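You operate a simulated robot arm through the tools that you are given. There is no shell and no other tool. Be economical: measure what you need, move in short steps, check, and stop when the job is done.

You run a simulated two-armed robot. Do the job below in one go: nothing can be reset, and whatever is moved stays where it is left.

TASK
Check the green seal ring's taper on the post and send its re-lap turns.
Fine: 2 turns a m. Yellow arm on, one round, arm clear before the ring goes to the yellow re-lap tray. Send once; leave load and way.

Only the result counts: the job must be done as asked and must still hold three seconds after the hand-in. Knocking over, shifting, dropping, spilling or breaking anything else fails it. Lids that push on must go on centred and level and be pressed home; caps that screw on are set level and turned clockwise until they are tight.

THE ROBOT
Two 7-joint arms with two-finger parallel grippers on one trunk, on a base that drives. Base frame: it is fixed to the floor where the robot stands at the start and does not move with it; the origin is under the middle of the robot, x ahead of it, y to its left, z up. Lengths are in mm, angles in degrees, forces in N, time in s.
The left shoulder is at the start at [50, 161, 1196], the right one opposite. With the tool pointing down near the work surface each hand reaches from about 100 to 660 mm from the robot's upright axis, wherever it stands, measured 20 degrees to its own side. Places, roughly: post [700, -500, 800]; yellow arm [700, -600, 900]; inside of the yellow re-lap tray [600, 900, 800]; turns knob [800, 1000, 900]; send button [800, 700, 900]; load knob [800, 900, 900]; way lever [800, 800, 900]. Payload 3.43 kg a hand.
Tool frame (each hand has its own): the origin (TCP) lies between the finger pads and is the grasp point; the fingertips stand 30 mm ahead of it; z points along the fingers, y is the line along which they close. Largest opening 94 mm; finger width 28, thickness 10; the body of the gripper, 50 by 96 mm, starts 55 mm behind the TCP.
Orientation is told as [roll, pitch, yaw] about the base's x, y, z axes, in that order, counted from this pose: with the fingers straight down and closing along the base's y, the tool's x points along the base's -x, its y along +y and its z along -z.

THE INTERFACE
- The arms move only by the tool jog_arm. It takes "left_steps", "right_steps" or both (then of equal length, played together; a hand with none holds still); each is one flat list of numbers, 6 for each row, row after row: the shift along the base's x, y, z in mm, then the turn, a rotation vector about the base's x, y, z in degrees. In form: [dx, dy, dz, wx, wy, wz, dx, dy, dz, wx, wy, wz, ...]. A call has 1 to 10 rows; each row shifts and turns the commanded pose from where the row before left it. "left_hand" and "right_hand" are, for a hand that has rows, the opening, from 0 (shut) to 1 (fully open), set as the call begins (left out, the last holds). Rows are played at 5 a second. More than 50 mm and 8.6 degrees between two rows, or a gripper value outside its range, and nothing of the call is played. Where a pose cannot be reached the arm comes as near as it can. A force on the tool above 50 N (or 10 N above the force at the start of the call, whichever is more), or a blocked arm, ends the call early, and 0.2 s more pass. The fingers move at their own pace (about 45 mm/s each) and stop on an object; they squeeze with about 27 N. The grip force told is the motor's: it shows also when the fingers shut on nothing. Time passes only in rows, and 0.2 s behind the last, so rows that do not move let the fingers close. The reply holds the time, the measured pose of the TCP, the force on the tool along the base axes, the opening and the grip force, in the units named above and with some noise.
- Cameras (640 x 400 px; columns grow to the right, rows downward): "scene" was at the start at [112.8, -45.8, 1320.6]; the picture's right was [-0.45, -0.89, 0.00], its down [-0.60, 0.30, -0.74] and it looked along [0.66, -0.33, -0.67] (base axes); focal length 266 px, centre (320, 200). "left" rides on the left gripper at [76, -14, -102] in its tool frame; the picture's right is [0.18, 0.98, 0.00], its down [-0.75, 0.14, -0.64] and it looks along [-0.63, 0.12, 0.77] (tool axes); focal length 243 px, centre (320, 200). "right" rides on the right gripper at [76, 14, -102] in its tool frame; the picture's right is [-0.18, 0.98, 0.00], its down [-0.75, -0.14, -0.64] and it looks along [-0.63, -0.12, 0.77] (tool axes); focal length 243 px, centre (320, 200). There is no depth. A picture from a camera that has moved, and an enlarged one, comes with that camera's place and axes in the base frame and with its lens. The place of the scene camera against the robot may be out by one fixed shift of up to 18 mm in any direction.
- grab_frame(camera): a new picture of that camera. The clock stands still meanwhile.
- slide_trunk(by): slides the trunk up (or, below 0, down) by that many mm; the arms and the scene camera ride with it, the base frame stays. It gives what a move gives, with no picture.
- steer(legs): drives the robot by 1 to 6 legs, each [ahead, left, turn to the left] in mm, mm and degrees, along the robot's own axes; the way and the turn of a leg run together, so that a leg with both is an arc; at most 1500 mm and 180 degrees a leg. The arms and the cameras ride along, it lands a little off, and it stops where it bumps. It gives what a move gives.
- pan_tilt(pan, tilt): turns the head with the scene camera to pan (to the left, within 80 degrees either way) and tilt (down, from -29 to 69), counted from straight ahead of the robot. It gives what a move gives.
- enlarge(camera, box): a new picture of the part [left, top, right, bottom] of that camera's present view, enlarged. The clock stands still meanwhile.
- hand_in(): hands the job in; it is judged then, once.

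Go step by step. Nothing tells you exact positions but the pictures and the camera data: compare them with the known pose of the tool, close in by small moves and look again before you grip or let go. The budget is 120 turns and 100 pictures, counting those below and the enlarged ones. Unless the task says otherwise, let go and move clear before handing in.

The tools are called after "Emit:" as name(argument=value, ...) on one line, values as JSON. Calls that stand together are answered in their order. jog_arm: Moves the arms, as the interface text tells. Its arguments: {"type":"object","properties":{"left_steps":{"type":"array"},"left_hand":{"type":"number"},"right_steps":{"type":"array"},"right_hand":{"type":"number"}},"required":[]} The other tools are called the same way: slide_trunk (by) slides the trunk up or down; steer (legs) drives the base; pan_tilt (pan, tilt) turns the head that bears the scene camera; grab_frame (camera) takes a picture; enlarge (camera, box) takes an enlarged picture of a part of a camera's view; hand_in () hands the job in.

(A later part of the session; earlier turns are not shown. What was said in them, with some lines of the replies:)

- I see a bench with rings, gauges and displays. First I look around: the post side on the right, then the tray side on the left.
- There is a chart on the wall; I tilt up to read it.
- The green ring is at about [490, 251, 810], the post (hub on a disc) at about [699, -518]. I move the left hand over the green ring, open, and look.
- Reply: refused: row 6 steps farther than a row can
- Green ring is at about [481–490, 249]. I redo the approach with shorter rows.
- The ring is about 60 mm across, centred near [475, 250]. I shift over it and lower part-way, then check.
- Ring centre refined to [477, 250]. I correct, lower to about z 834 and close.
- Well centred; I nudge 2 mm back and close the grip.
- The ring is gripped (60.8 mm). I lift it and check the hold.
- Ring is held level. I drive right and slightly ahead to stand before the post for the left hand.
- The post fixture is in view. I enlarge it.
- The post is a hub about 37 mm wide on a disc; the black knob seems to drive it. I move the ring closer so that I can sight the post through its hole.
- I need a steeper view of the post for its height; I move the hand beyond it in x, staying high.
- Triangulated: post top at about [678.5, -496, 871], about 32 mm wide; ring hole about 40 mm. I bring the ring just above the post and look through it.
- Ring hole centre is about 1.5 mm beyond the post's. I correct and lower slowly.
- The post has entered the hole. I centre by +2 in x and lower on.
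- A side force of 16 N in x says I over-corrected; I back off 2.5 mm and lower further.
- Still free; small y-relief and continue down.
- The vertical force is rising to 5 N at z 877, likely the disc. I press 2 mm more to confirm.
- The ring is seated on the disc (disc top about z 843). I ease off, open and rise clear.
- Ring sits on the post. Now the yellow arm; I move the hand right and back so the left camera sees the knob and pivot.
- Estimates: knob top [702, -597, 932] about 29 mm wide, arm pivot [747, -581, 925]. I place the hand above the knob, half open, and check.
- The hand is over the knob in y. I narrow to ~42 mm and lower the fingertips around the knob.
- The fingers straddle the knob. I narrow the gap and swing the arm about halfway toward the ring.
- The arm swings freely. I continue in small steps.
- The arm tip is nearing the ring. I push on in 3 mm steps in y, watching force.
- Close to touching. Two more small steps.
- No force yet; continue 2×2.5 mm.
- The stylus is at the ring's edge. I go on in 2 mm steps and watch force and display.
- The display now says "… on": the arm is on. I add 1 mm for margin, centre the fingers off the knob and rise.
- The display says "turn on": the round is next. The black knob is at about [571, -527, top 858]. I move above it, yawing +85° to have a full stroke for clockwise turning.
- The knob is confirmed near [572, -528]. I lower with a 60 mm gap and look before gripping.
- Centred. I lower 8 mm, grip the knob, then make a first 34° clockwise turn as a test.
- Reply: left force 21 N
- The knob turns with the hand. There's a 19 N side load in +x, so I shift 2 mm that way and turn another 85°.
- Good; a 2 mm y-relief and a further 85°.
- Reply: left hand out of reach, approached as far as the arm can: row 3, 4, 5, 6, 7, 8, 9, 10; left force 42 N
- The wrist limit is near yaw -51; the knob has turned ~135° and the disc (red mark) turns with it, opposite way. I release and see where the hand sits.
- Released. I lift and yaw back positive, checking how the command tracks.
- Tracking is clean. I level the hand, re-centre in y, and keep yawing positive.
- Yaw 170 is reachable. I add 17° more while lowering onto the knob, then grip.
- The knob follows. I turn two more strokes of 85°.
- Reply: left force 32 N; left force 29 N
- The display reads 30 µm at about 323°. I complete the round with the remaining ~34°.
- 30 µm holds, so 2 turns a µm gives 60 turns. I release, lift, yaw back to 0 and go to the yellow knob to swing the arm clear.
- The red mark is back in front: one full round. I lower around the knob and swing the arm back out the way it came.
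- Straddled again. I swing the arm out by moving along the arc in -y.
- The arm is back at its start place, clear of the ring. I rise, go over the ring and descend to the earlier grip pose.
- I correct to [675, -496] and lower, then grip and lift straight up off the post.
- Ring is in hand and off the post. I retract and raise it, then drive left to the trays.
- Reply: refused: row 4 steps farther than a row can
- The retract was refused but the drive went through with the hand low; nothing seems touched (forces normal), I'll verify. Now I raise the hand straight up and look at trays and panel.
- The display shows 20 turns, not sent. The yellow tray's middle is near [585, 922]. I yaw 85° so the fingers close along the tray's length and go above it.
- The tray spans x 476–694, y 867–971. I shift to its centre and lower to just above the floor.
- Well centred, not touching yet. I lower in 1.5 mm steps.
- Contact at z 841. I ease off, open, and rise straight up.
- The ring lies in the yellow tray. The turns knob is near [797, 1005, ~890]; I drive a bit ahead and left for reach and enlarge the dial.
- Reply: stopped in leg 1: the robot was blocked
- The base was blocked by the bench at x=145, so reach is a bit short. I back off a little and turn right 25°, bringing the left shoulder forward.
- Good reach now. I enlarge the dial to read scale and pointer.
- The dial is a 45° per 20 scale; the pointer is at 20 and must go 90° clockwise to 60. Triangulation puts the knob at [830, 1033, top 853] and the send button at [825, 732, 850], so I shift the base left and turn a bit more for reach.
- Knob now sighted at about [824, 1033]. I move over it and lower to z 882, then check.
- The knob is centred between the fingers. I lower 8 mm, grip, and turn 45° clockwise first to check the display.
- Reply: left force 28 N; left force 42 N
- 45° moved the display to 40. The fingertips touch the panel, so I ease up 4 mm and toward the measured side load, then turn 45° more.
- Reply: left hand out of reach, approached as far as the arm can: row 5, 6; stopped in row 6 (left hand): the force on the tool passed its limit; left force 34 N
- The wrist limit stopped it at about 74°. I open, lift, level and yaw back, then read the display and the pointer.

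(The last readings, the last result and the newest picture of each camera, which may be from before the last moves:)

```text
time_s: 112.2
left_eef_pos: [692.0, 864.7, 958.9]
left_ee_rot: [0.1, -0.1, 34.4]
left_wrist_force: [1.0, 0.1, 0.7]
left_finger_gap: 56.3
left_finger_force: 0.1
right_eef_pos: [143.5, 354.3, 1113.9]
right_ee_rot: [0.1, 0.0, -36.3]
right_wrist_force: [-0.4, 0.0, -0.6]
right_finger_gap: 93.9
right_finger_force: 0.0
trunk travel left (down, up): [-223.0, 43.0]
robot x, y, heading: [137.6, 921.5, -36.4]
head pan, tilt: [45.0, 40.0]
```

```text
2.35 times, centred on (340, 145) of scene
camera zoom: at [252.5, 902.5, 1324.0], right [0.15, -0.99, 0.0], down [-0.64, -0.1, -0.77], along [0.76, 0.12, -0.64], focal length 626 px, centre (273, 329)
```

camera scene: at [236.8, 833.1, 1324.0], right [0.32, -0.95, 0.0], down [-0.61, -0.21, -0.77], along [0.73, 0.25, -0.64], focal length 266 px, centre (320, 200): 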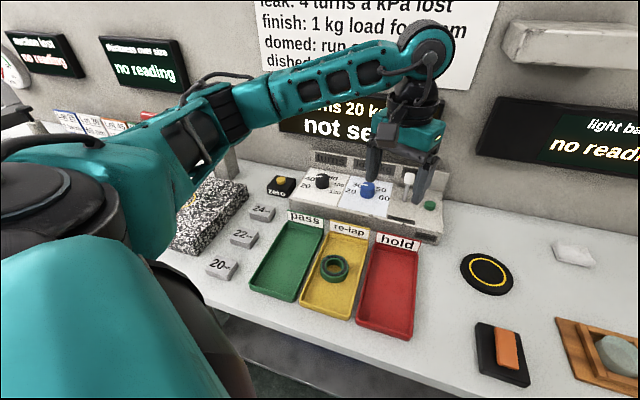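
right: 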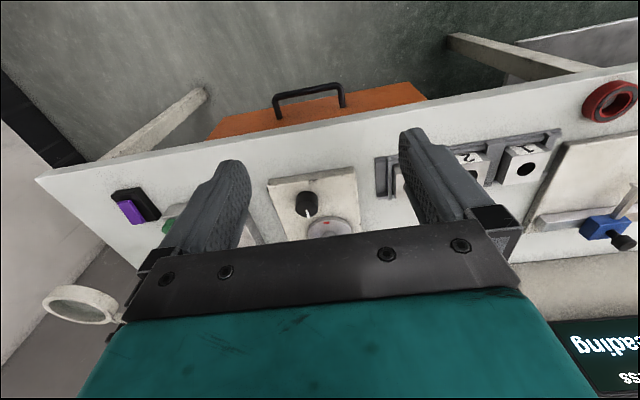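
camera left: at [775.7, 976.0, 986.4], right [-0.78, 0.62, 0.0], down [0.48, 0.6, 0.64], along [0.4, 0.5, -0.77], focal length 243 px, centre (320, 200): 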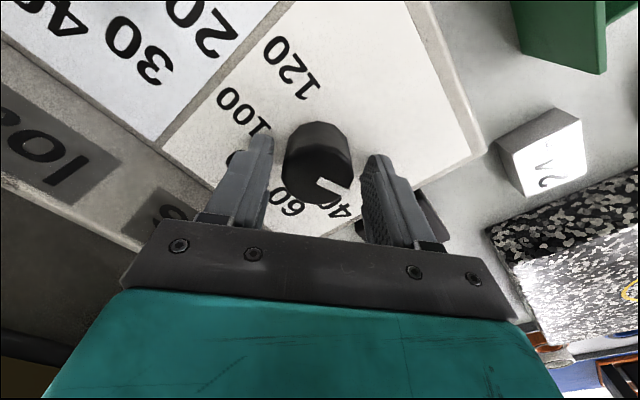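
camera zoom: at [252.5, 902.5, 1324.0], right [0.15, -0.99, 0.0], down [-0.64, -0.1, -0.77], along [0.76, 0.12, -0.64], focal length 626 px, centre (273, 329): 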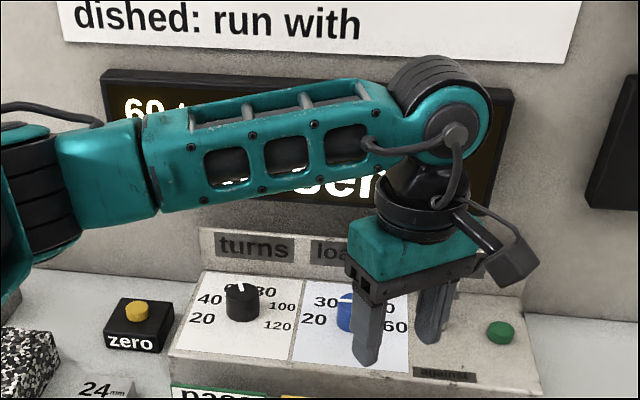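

The display reads 60 turns. I close the hand, raise it, and drive 200 mm right so the left hand can reach the send button (about [813, 742]).

Emit:
jog_arm(left_steps=[-10, 0, 30, 0, 0, -8.5, -10, 0, 30, 0, 0, -8.5, 0, 0, 0, 0, 0, -8.5, 0, 0, 0, 0, 0, -8.5], left_hand=0)

Emit:
steer(legs=[[119, -161, 0]])

Emit:
jog_arm(left_steps=[15, 20, 0, 0, 0, 0, 15, 20, 0, 0, 0, 0, 15, 10, 0, 0, 0, 0])

Emit:
grab_frame(camera="left")

```text
time_s: 113.2
left_eef_pos: [675.0, 866.1, 1020.7]
left_ee_rot: [0.1, 0.0, 0.0]
left_wrist_force: [0.3, -0.6, -0.4]
left_finger_gap: 0.0
left_finger_force: 26.9
right_eef_pos: [141.6, 355.1, 1113.9]
right_ee_rot: [0.1, 0.0, -36.3]
right_wrist_force: [0.0, 0.4, 0.3]
right_finger_gap: 93.8
right_finger_force: 0.1
trunk travel left (down, up): [-223.0, 43.0]
robot x, y, heading: [136.8, 924.6, -36.4]
head pan, tilt: [45.0, 40.0]
```

```text
time_s: 114.8
left_eef_pos: [672.2, 663.6, 1021.3]
left_ee_rot: [0.1, 0.0, 0.1]
left_wrist_force: [-0.3, 0.2, 0.0]
left_finger_gap: 0.1
left_finger_force: 27.2
right_eef_pos: [136.5, 155.5, 1113.1]
right_ee_rot: [0.0, 0.0, -36.7]
right_wrist_force: [-0.4, 0.9, 0.1]
right_finger_gap: 93.9
right_finger_force: 0.1
trunk travel left (down, up): [-223.0, 43.0]
robot x, y, heading: [134.4, 721.7, -36.4]
head pan, tilt: [45.0, 40.0]
```

```text
time_s: 115.6
left_eef_pos: [716.3, 715.5, 1020.4]
left_ee_rot: [0.1, 0.1, 0.0]
left_wrist_force: [-0.3, 0.6, -0.2]
left_finger_gap: 0.0
left_finger_force: 26.7
right_eef_pos: [136.3, 157.5, 1114.9]
right_ee_rot: [0.0, 0.0, -36.6]
right_wrist_force: [0.5, 0.7, 0.5]
right_finger_gap: 93.9
right_finger_force: 0.0
trunk travel left (down, up): [-223.0, 43.0]
robot x, y, heading: [137.4, 724.0, -36.4]
head pan, tilt: [45.0, 40.0]
```

```text
8 pictures are left
camera left: at [640.9, 699.8, 1122.9], right [-0.18, 0.98, 0.0], down [0.75, 0.14, 0.64], along [0.63, 0.12, -0.77], focal length 243 px, centre (320, 200)
```

left: 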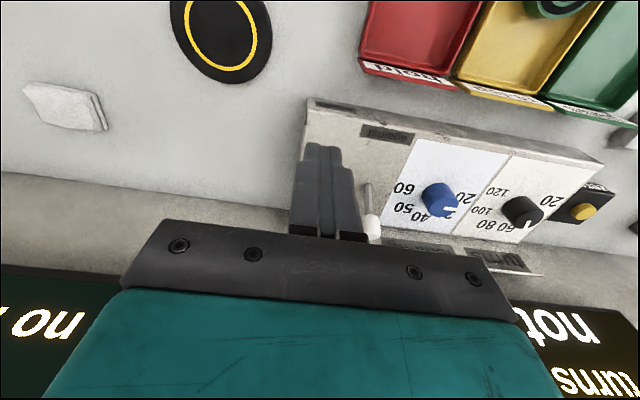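

The button is hidden behind the fingers. I move above its estimated place while yawing 85°, which keeps the gripper body away from the way lever, and look.

Emit:
jog_arm(left_steps=[0, 2, 0, 0, 0, 8.5, 0, 2, 0, 0, 0, 8.5, 5, 3, 0, 0, 0, 8.5, 12, 3, 0, 0, 0, 8.5, 13, 3, 0, 0, 0, 8.5, 13, 3, 0, 0, 0, 8.5, 13, 3, 0, 0, 0, 8.5, 13, 3, 0, 0, 0, 8.5, 13, 3, 0, 0, 0, 8.5, 13, 3, 0, 0, 0, 8.5])

Emit:
grab_frame(camera="left")

```text
time_s: 117.8
left_eef_pos: [812.1, 740.5, 1021.9]
left_ee_rot: [0.1, 0.0, 85.1]
left_wrist_force: [0.0, 0.6, 1.0]
left_finger_gap: 0.0
left_finger_force: 26.9
right_eef_pos: [137.7, 156.1, 1114.4]
right_ee_rot: [-0.1, 0.0, -36.6]
right_wrist_force: [-0.1, 1.4, 0.7]
right_finger_gap: 94.0
right_finger_force: 0.1
trunk travel left (down, up): [-223.0, 43.0]
robot x, y, heading: [135.4, 722.3, -36.5]
head pan, tilt: [45.0, 40.0]
```

```text
7 pictures are left
camera left: at [818.3, 662.9, 1124.4], right [-0.99, -0.1, 0.0], down [-0.08, 0.76, 0.64], along [-0.07, 0.64, -0.77], focal length 243 px, centre (320, 200)
```

left: 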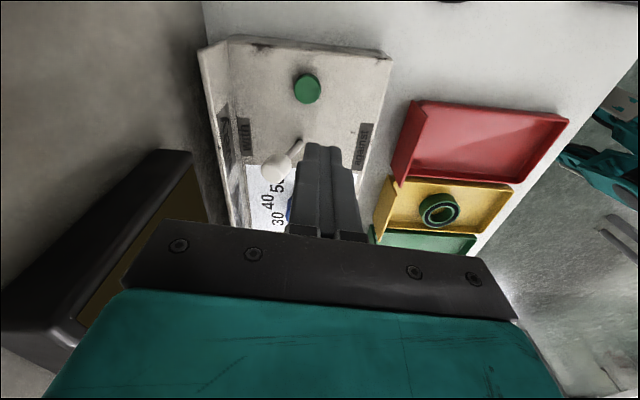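

The send button is at about [822, 735]. I shift over it and lower to just above.

Emit:
jog_arm(left_steps=[6, -5, -25, 0, 0, 0, 0, 0, -35, 0, 0, 0, 0, 0, -35, 0, 0, 0, 0, 0, -18, 0, 0, 0, 0, 0, 0, 0, 0, 0])

Emit:
grab_frame(camera="left")

```text
time_s: 119.0
left_eef_pos: [817.0, 736.3, 906.9]
left_ee_rot: [0.1, -0.1, 84.9]
left_wrist_force: [0.1, -0.6, -0.1]
left_finger_gap: 0.0
left_finger_force: 26.6
right_eef_pos: [136.7, 156.7, 1113.6]
right_ee_rot: [-0.1, 0.0, -36.6]
right_wrist_force: [-0.5, 0.7, 0.4]
right_finger_gap: 94.2
right_finger_force: 0.0
trunk travel left (down, up): [-223.0, 43.0]
robot x, y, heading: [134.2, 727.9, -36.5]
head pan, tilt: [45.0, 40.0]
```

```text
6 pictures are left
camera left: at [823.2, 658.2, 1009.4], right [-1.0, -0.1, 0.0], down [-0.07, 0.76, 0.64], along [-0.06, 0.64, -0.77], focal length 243 px, centre (320, 200)
```

left: 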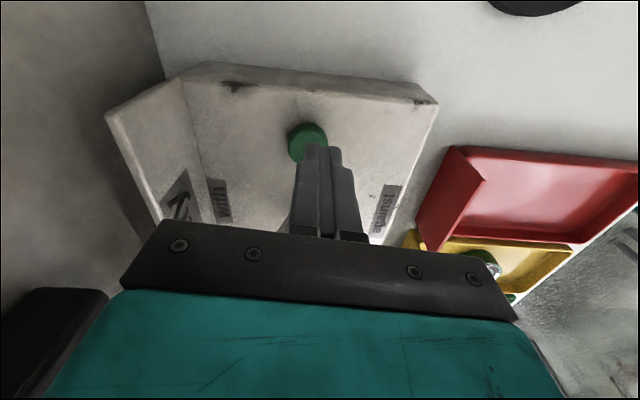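

Small shift onto the button, then press down in 3 mm rows.

Emit:
jog_arm(left_steps=[5, -3, 0, 0, 0, 0, 0, 0, -4, 0, 0, 0, 0, 0, -3, 0, 0, 0, 0, 0, -3, 0, 0, 0, 0, 0, 0, 0, 0, 0])

```text
time_s: 120.2
left_eef_pos: [822.5, 734.9, 897.4]
left_ee_rot: [0.1, -0.1, 85.1]
left_wrist_force: [0.1, -0.7, 0.1]
left_finger_gap: 0.0
left_finger_force: 26.7
right_eef_pos: [137.2, 157.1, 1114.3]
right_ee_rot: [0.0, 0.1, -36.6]
right_wrist_force: [-0.3, -0.9, -0.4]
right_finger_gap: 94.0
right_finger_force: 0.1
trunk travel left (down, up): [-223.0, 43.0]
robot x, y, heading: [135.1, 725.3, -36.5]
head pan, tilt: [45.0, 40.0]
```

Emit:
jog_arm(left_steps=[0, 0, -2, 0, 0, 0, 0, 0, -2, 0, 0, 0, 0, 0, -2, 0, 0, 0])

```text
time_s: 121.0
left_eef_pos: [821.6, 735.2, 890.8]
left_ee_rot: [0.0, -0.2, 85.1]
left_wrist_force: [0.4, -0.2, 2.5]
left_finger_gap: 0.1
left_finger_force: 26.6
right_eef_pos: [137.1, 156.4, 1114.1]
right_ee_rot: [0.0, 0.0, -36.7]
right_wrist_force: [0.5, -0.7, -0.1]
right_finger_gap: 94.1
right_finger_force: 0.1
trunk travel left (down, up): [-223.0, 43.0]
robot x, y, heading: [136.5, 724.6, -36.7]
head pan, tilt: [45.0, 40.0]
```

Light contact (2.5 N) at z 891. I press 4 mm further.

Emit:
jog_arm(left_steps=[0, 0, -2, 0, 0, 0, 0, 0, -2, 0, 0, 0, 0, 0, 0, 0, 0, 0])

Emit:
enlarge(camera="scene", box=[100, 50, 400, 240])

```text
time_s: 121.8
left_eef_pos: [821.3, 734.5, 887.5]
left_ee_rot: [0.0, 0.0, 84.9]
left_wrist_force: [-1.2, 1.7, 2.4]
left_finger_gap: 0.0
left_finger_force: 27.0
right_eef_pos: [136.2, 157.3, 1114.3]
right_ee_rot: [0.1, 0.0, -36.6]
right_wrist_force: [0.2, 0.0, -0.7]
right_finger_gap: 93.7
right_finger_force: 0.1
trunk travel left (down, up): [-223.0, 43.0]
robot x, y, heading: [136.6, 724.3, -36.2]
head pan, tilt: [45.0, 40.0]
```

```text
2.11 times, centred on (250, 145) of scene
camera zoom: at [249.3, 704.3, 1324.1], right [0.15, -0.99, 0.0], down [-0.64, -0.09, -0.77], along [0.76, 0.11, -0.64], focal length 561 px, centre (467, 316)
```

zoom: 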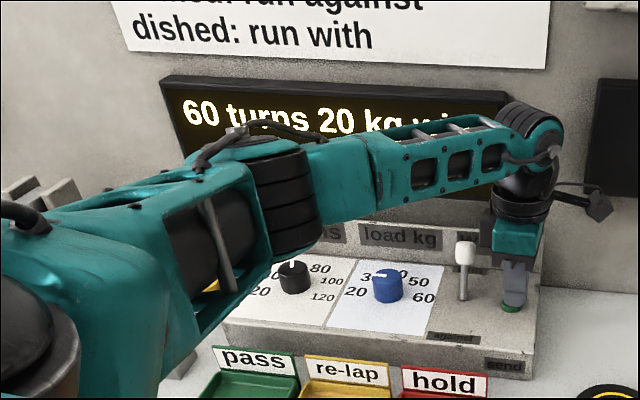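

60 turns shows clearly; the button moves with a soft spring. I press on until it bottoms.

Emit:
jog_arm(left_steps=[0, 0, -1.5, 0, 0, 0, 0, 0, -1.5, 0, 0, 0, 0, 0, 0, 0, 0, 0])

```text
time_s: 122.6
left_eef_pos: [822.4, 734.8, 886.8]
left_ee_rot: [0.1, 0.0, 85.1]
left_wrist_force: [-2.5, 1.5, 7.2]
left_finger_gap: 0.0
left_finger_force: 26.5
right_eef_pos: [136.0, 156.7, 1113.9]
right_ee_rot: [0.0, -0.2, -36.6]
right_wrist_force: [-0.9, 0.8, -0.2]
right_finger_gap: 93.7
right_finger_force: 0.1
trunk travel left (down, up): [-223.0, 43.0]
robot x, y, heading: [133.9, 722.7, -36.5]
head pan, tilt: [45.0, 40.0]
```

It has bottomed (force now rising). One firm 1.5 mm, then straight up and clear, and read the display.

Emit:
jog_arm(left_steps=[0, 0, -1.5, 0, 0, 0, 0, 0, 0, 0, 0, 0, 0, 0, 10, 0, 0, 0, 0, 0, 40, 0, 0, 0, 0, 0, 40, 0, 0, 0, 0, 0, 40, 0, 0, 0, -40, -10, 20, 0, 0, 0, -40, -20, 20, 0, 0, 0, -40, -20, 0, 0, 0, 0, -40, -20, 0, 0, 0, 0])

Emit:
jog_arm(left_steps=[-40, -20, 0, 0, 0, 0, -40, -20, 0, 0, 0, 0, -40, -20, 0, 0, 0, 0])

Emit:
enlarge(camera="scene", box=[100, 50, 400, 340])

```text
time_s: 124.8
left_eef_pos: [665.3, 663.8, 1053.1]
left_ee_rot: [0.1, 0.0, 85.1]
left_wrist_force: [0.7, -0.7, -0.2]
left_finger_gap: 0.0
left_finger_force: 27.0
right_eef_pos: [135.5, 156.2, 1113.8]
right_ee_rot: [0.0, 0.0, -36.5]
right_wrist_force: [0.0, 0.5, 0.4]
right_finger_gap: 93.8
right_finger_force: 0.0
trunk travel left (down, up): [-223.0, 43.0]
robot x, y, heading: [136.3, 725.0, -36.2]
head pan, tilt: [45.0, 40.0]
```

```text
time_s: 125.6
left_eef_pos: [541.9, 603.9, 1056.1]
left_ee_rot: [0.0, -0.1, 85.1]
left_wrist_force: [-0.4, 0.4, -0.2]
left_finger_gap: 0.1
left_finger_force: 26.9
right_eef_pos: [136.9, 155.8, 1113.8]
right_ee_rot: [0.0, -0.1, -36.6]
right_wrist_force: [0.7, -0.4, -0.8]
right_finger_gap: 94.0
right_finger_force: 0.1
trunk travel left (down, up): [-223.0, 43.0]
robot x, y, heading: [133.7, 722.2, -36.6]
head pan, tilt: [45.0, 40.0]
```

```text
1.38 times, centred on (250, 195) of scene
camera zoom: at [249.3, 703.6, 1324.1], right [0.15, -0.99, 0.0], down [-0.64, -0.09, -0.77], along [0.76, 0.11, -0.64], focal length 367 px, centre (417, 207)
```

zoom: 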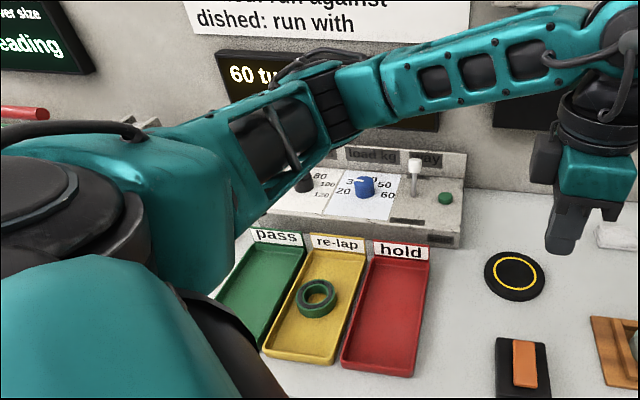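

The ring is in the tray, but my arm hides the display. I back off and turn left so the head looks past the arm.

Emit:
steer(legs=[[-241, -178, 0], [0, 0, 60]])

Emit:
pan_tilt(pan=-10, tilt=18)

Emit:
grab_frame(camera="scene")

```text
time_s: 130.2
left_eef_pos: [154.2, 1004.0, 1056.0]
left_ee_rot: [0.0, 0.0, 142.7]
left_wrist_force: [-0.1, -0.1, -0.6]
left_finger_gap: 0.1
left_finger_force: 27.4
right_eef_pos: [316.3, 421.8, 1113.6]
right_ee_rot: [-0.1, 0.0, 21.0]
right_wrist_force: [0.3, -0.5, 0.5]
right_finger_gap: 94.0
right_finger_force: 0.0
trunk travel left (down, up): [-223.0, 43.0]
robot x, y, heading: [-164.7, 724.6, 21.2]
head pan, tilt: [45.0, 40.0]
```

```text
time_s: 131.4
left_eef_pos: [154.7, 1006.1, 1055.1]
left_ee_rot: [0.1, 0.1, 142.7]
left_wrist_force: [1.2, 0.9, 0.0]
left_finger_gap: 0.0
left_finger_force: 27.2
right_eef_pos: [315.4, 422.6, 1114.5]
right_ee_rot: [0.0, -0.1, 21.0]
right_wrist_force: [-0.2, 0.6, -0.1]
right_finger_gap: 93.9
right_finger_force: 0.0
trunk travel left (down, up): [-223.0, 43.0]
robot x, y, heading: [-163.9, 725.4, 21.1]
head pan, tilt: [-10.0, 18.0]
```

```text
3 pictures are left
camera scene: at [-36.4, 748.3, 1358.6], right [0.19, -0.98, 0.0], down [-0.3, -0.06, -0.95], along [0.93, 0.18, -0.31], focal length 266 px, centre (320, 200)
```

scene: 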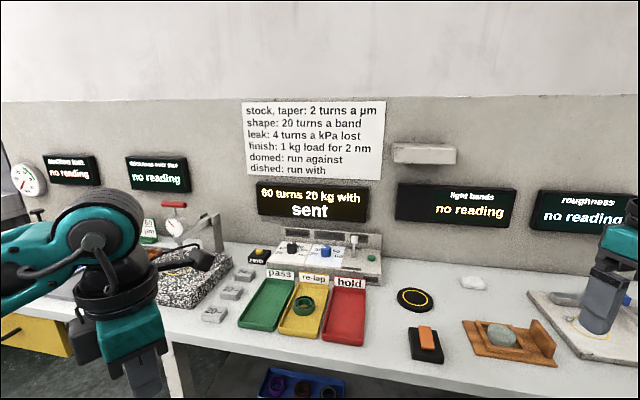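

"60 turns 20 kg with — sent". One last look at the right part of the bench to check that nothing was disturbed.

Emit:
pan_tilt(pan=-65, tilt=20)

Emit:
grab_frame(camera="scene")

```text
time_s: 132.6
left_eef_pos: [154.4, 1003.6, 1055.1]
left_ee_rot: [0.0, 0.1, 142.7]
left_wrist_force: [-0.8, -0.5, 0.7]
left_finger_gap: 0.0
left_finger_force: 27.5
right_eef_pos: [316.5, 423.0, 1114.6]
right_ee_rot: [-0.1, 0.0, 21.1]
right_wrist_force: [-0.1, 0.3, 0.0]
right_finger_gap: 94.1
right_finger_force: 0.1
trunk travel left (down, up): [-223.0, 43.0]
robot x, y, heading: [-165.0, 724.1, 20.9]
head pan, tilt: [-65.0, 20.0]
```

```text
2 pictures are left
camera scene: at [-60.7, 665.7, 1355.4], right [-0.69, -0.72, 0.0], down [-0.25, 0.24, -0.94], along [0.68, -0.65, -0.34], focal length 266 px, centre (320, 200)
```

scene: 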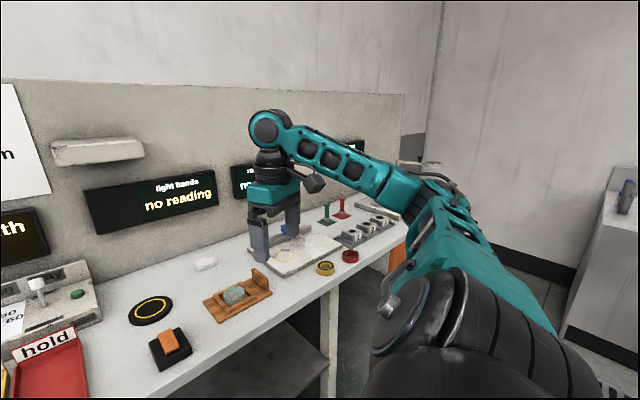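

Everything I can see is standing in its place, the order is sent and both hands are clear, so I hand in.

Emit:
hand_in()

```text
The job is handed in.
```

The green ring's taper read 30 µm over one full round, so I set 60 turns and sent it once. The display now shows "60 turns 20 kg with — sent".

- **Ring and arm:** the yellow arm was swung clear before I lifted the ring off the post, and the ring now lies in the yellow re-lap tray.
- **Load and way:** both were left as they were, at 20 kg and "with".
- **Low drive:** on the way to the tray a raise command was refused, so the robot drove the length of the bench with the ring held about 120 mm above it. Forces stayed normal. In my last look the plug gauges and everything else in view were standing in place, but that picture did not show the post end of the bench.
- **Bump:** the base ran into something at the tray end of the bench, probably the bench itself, and stopped. I saw nothing shift.
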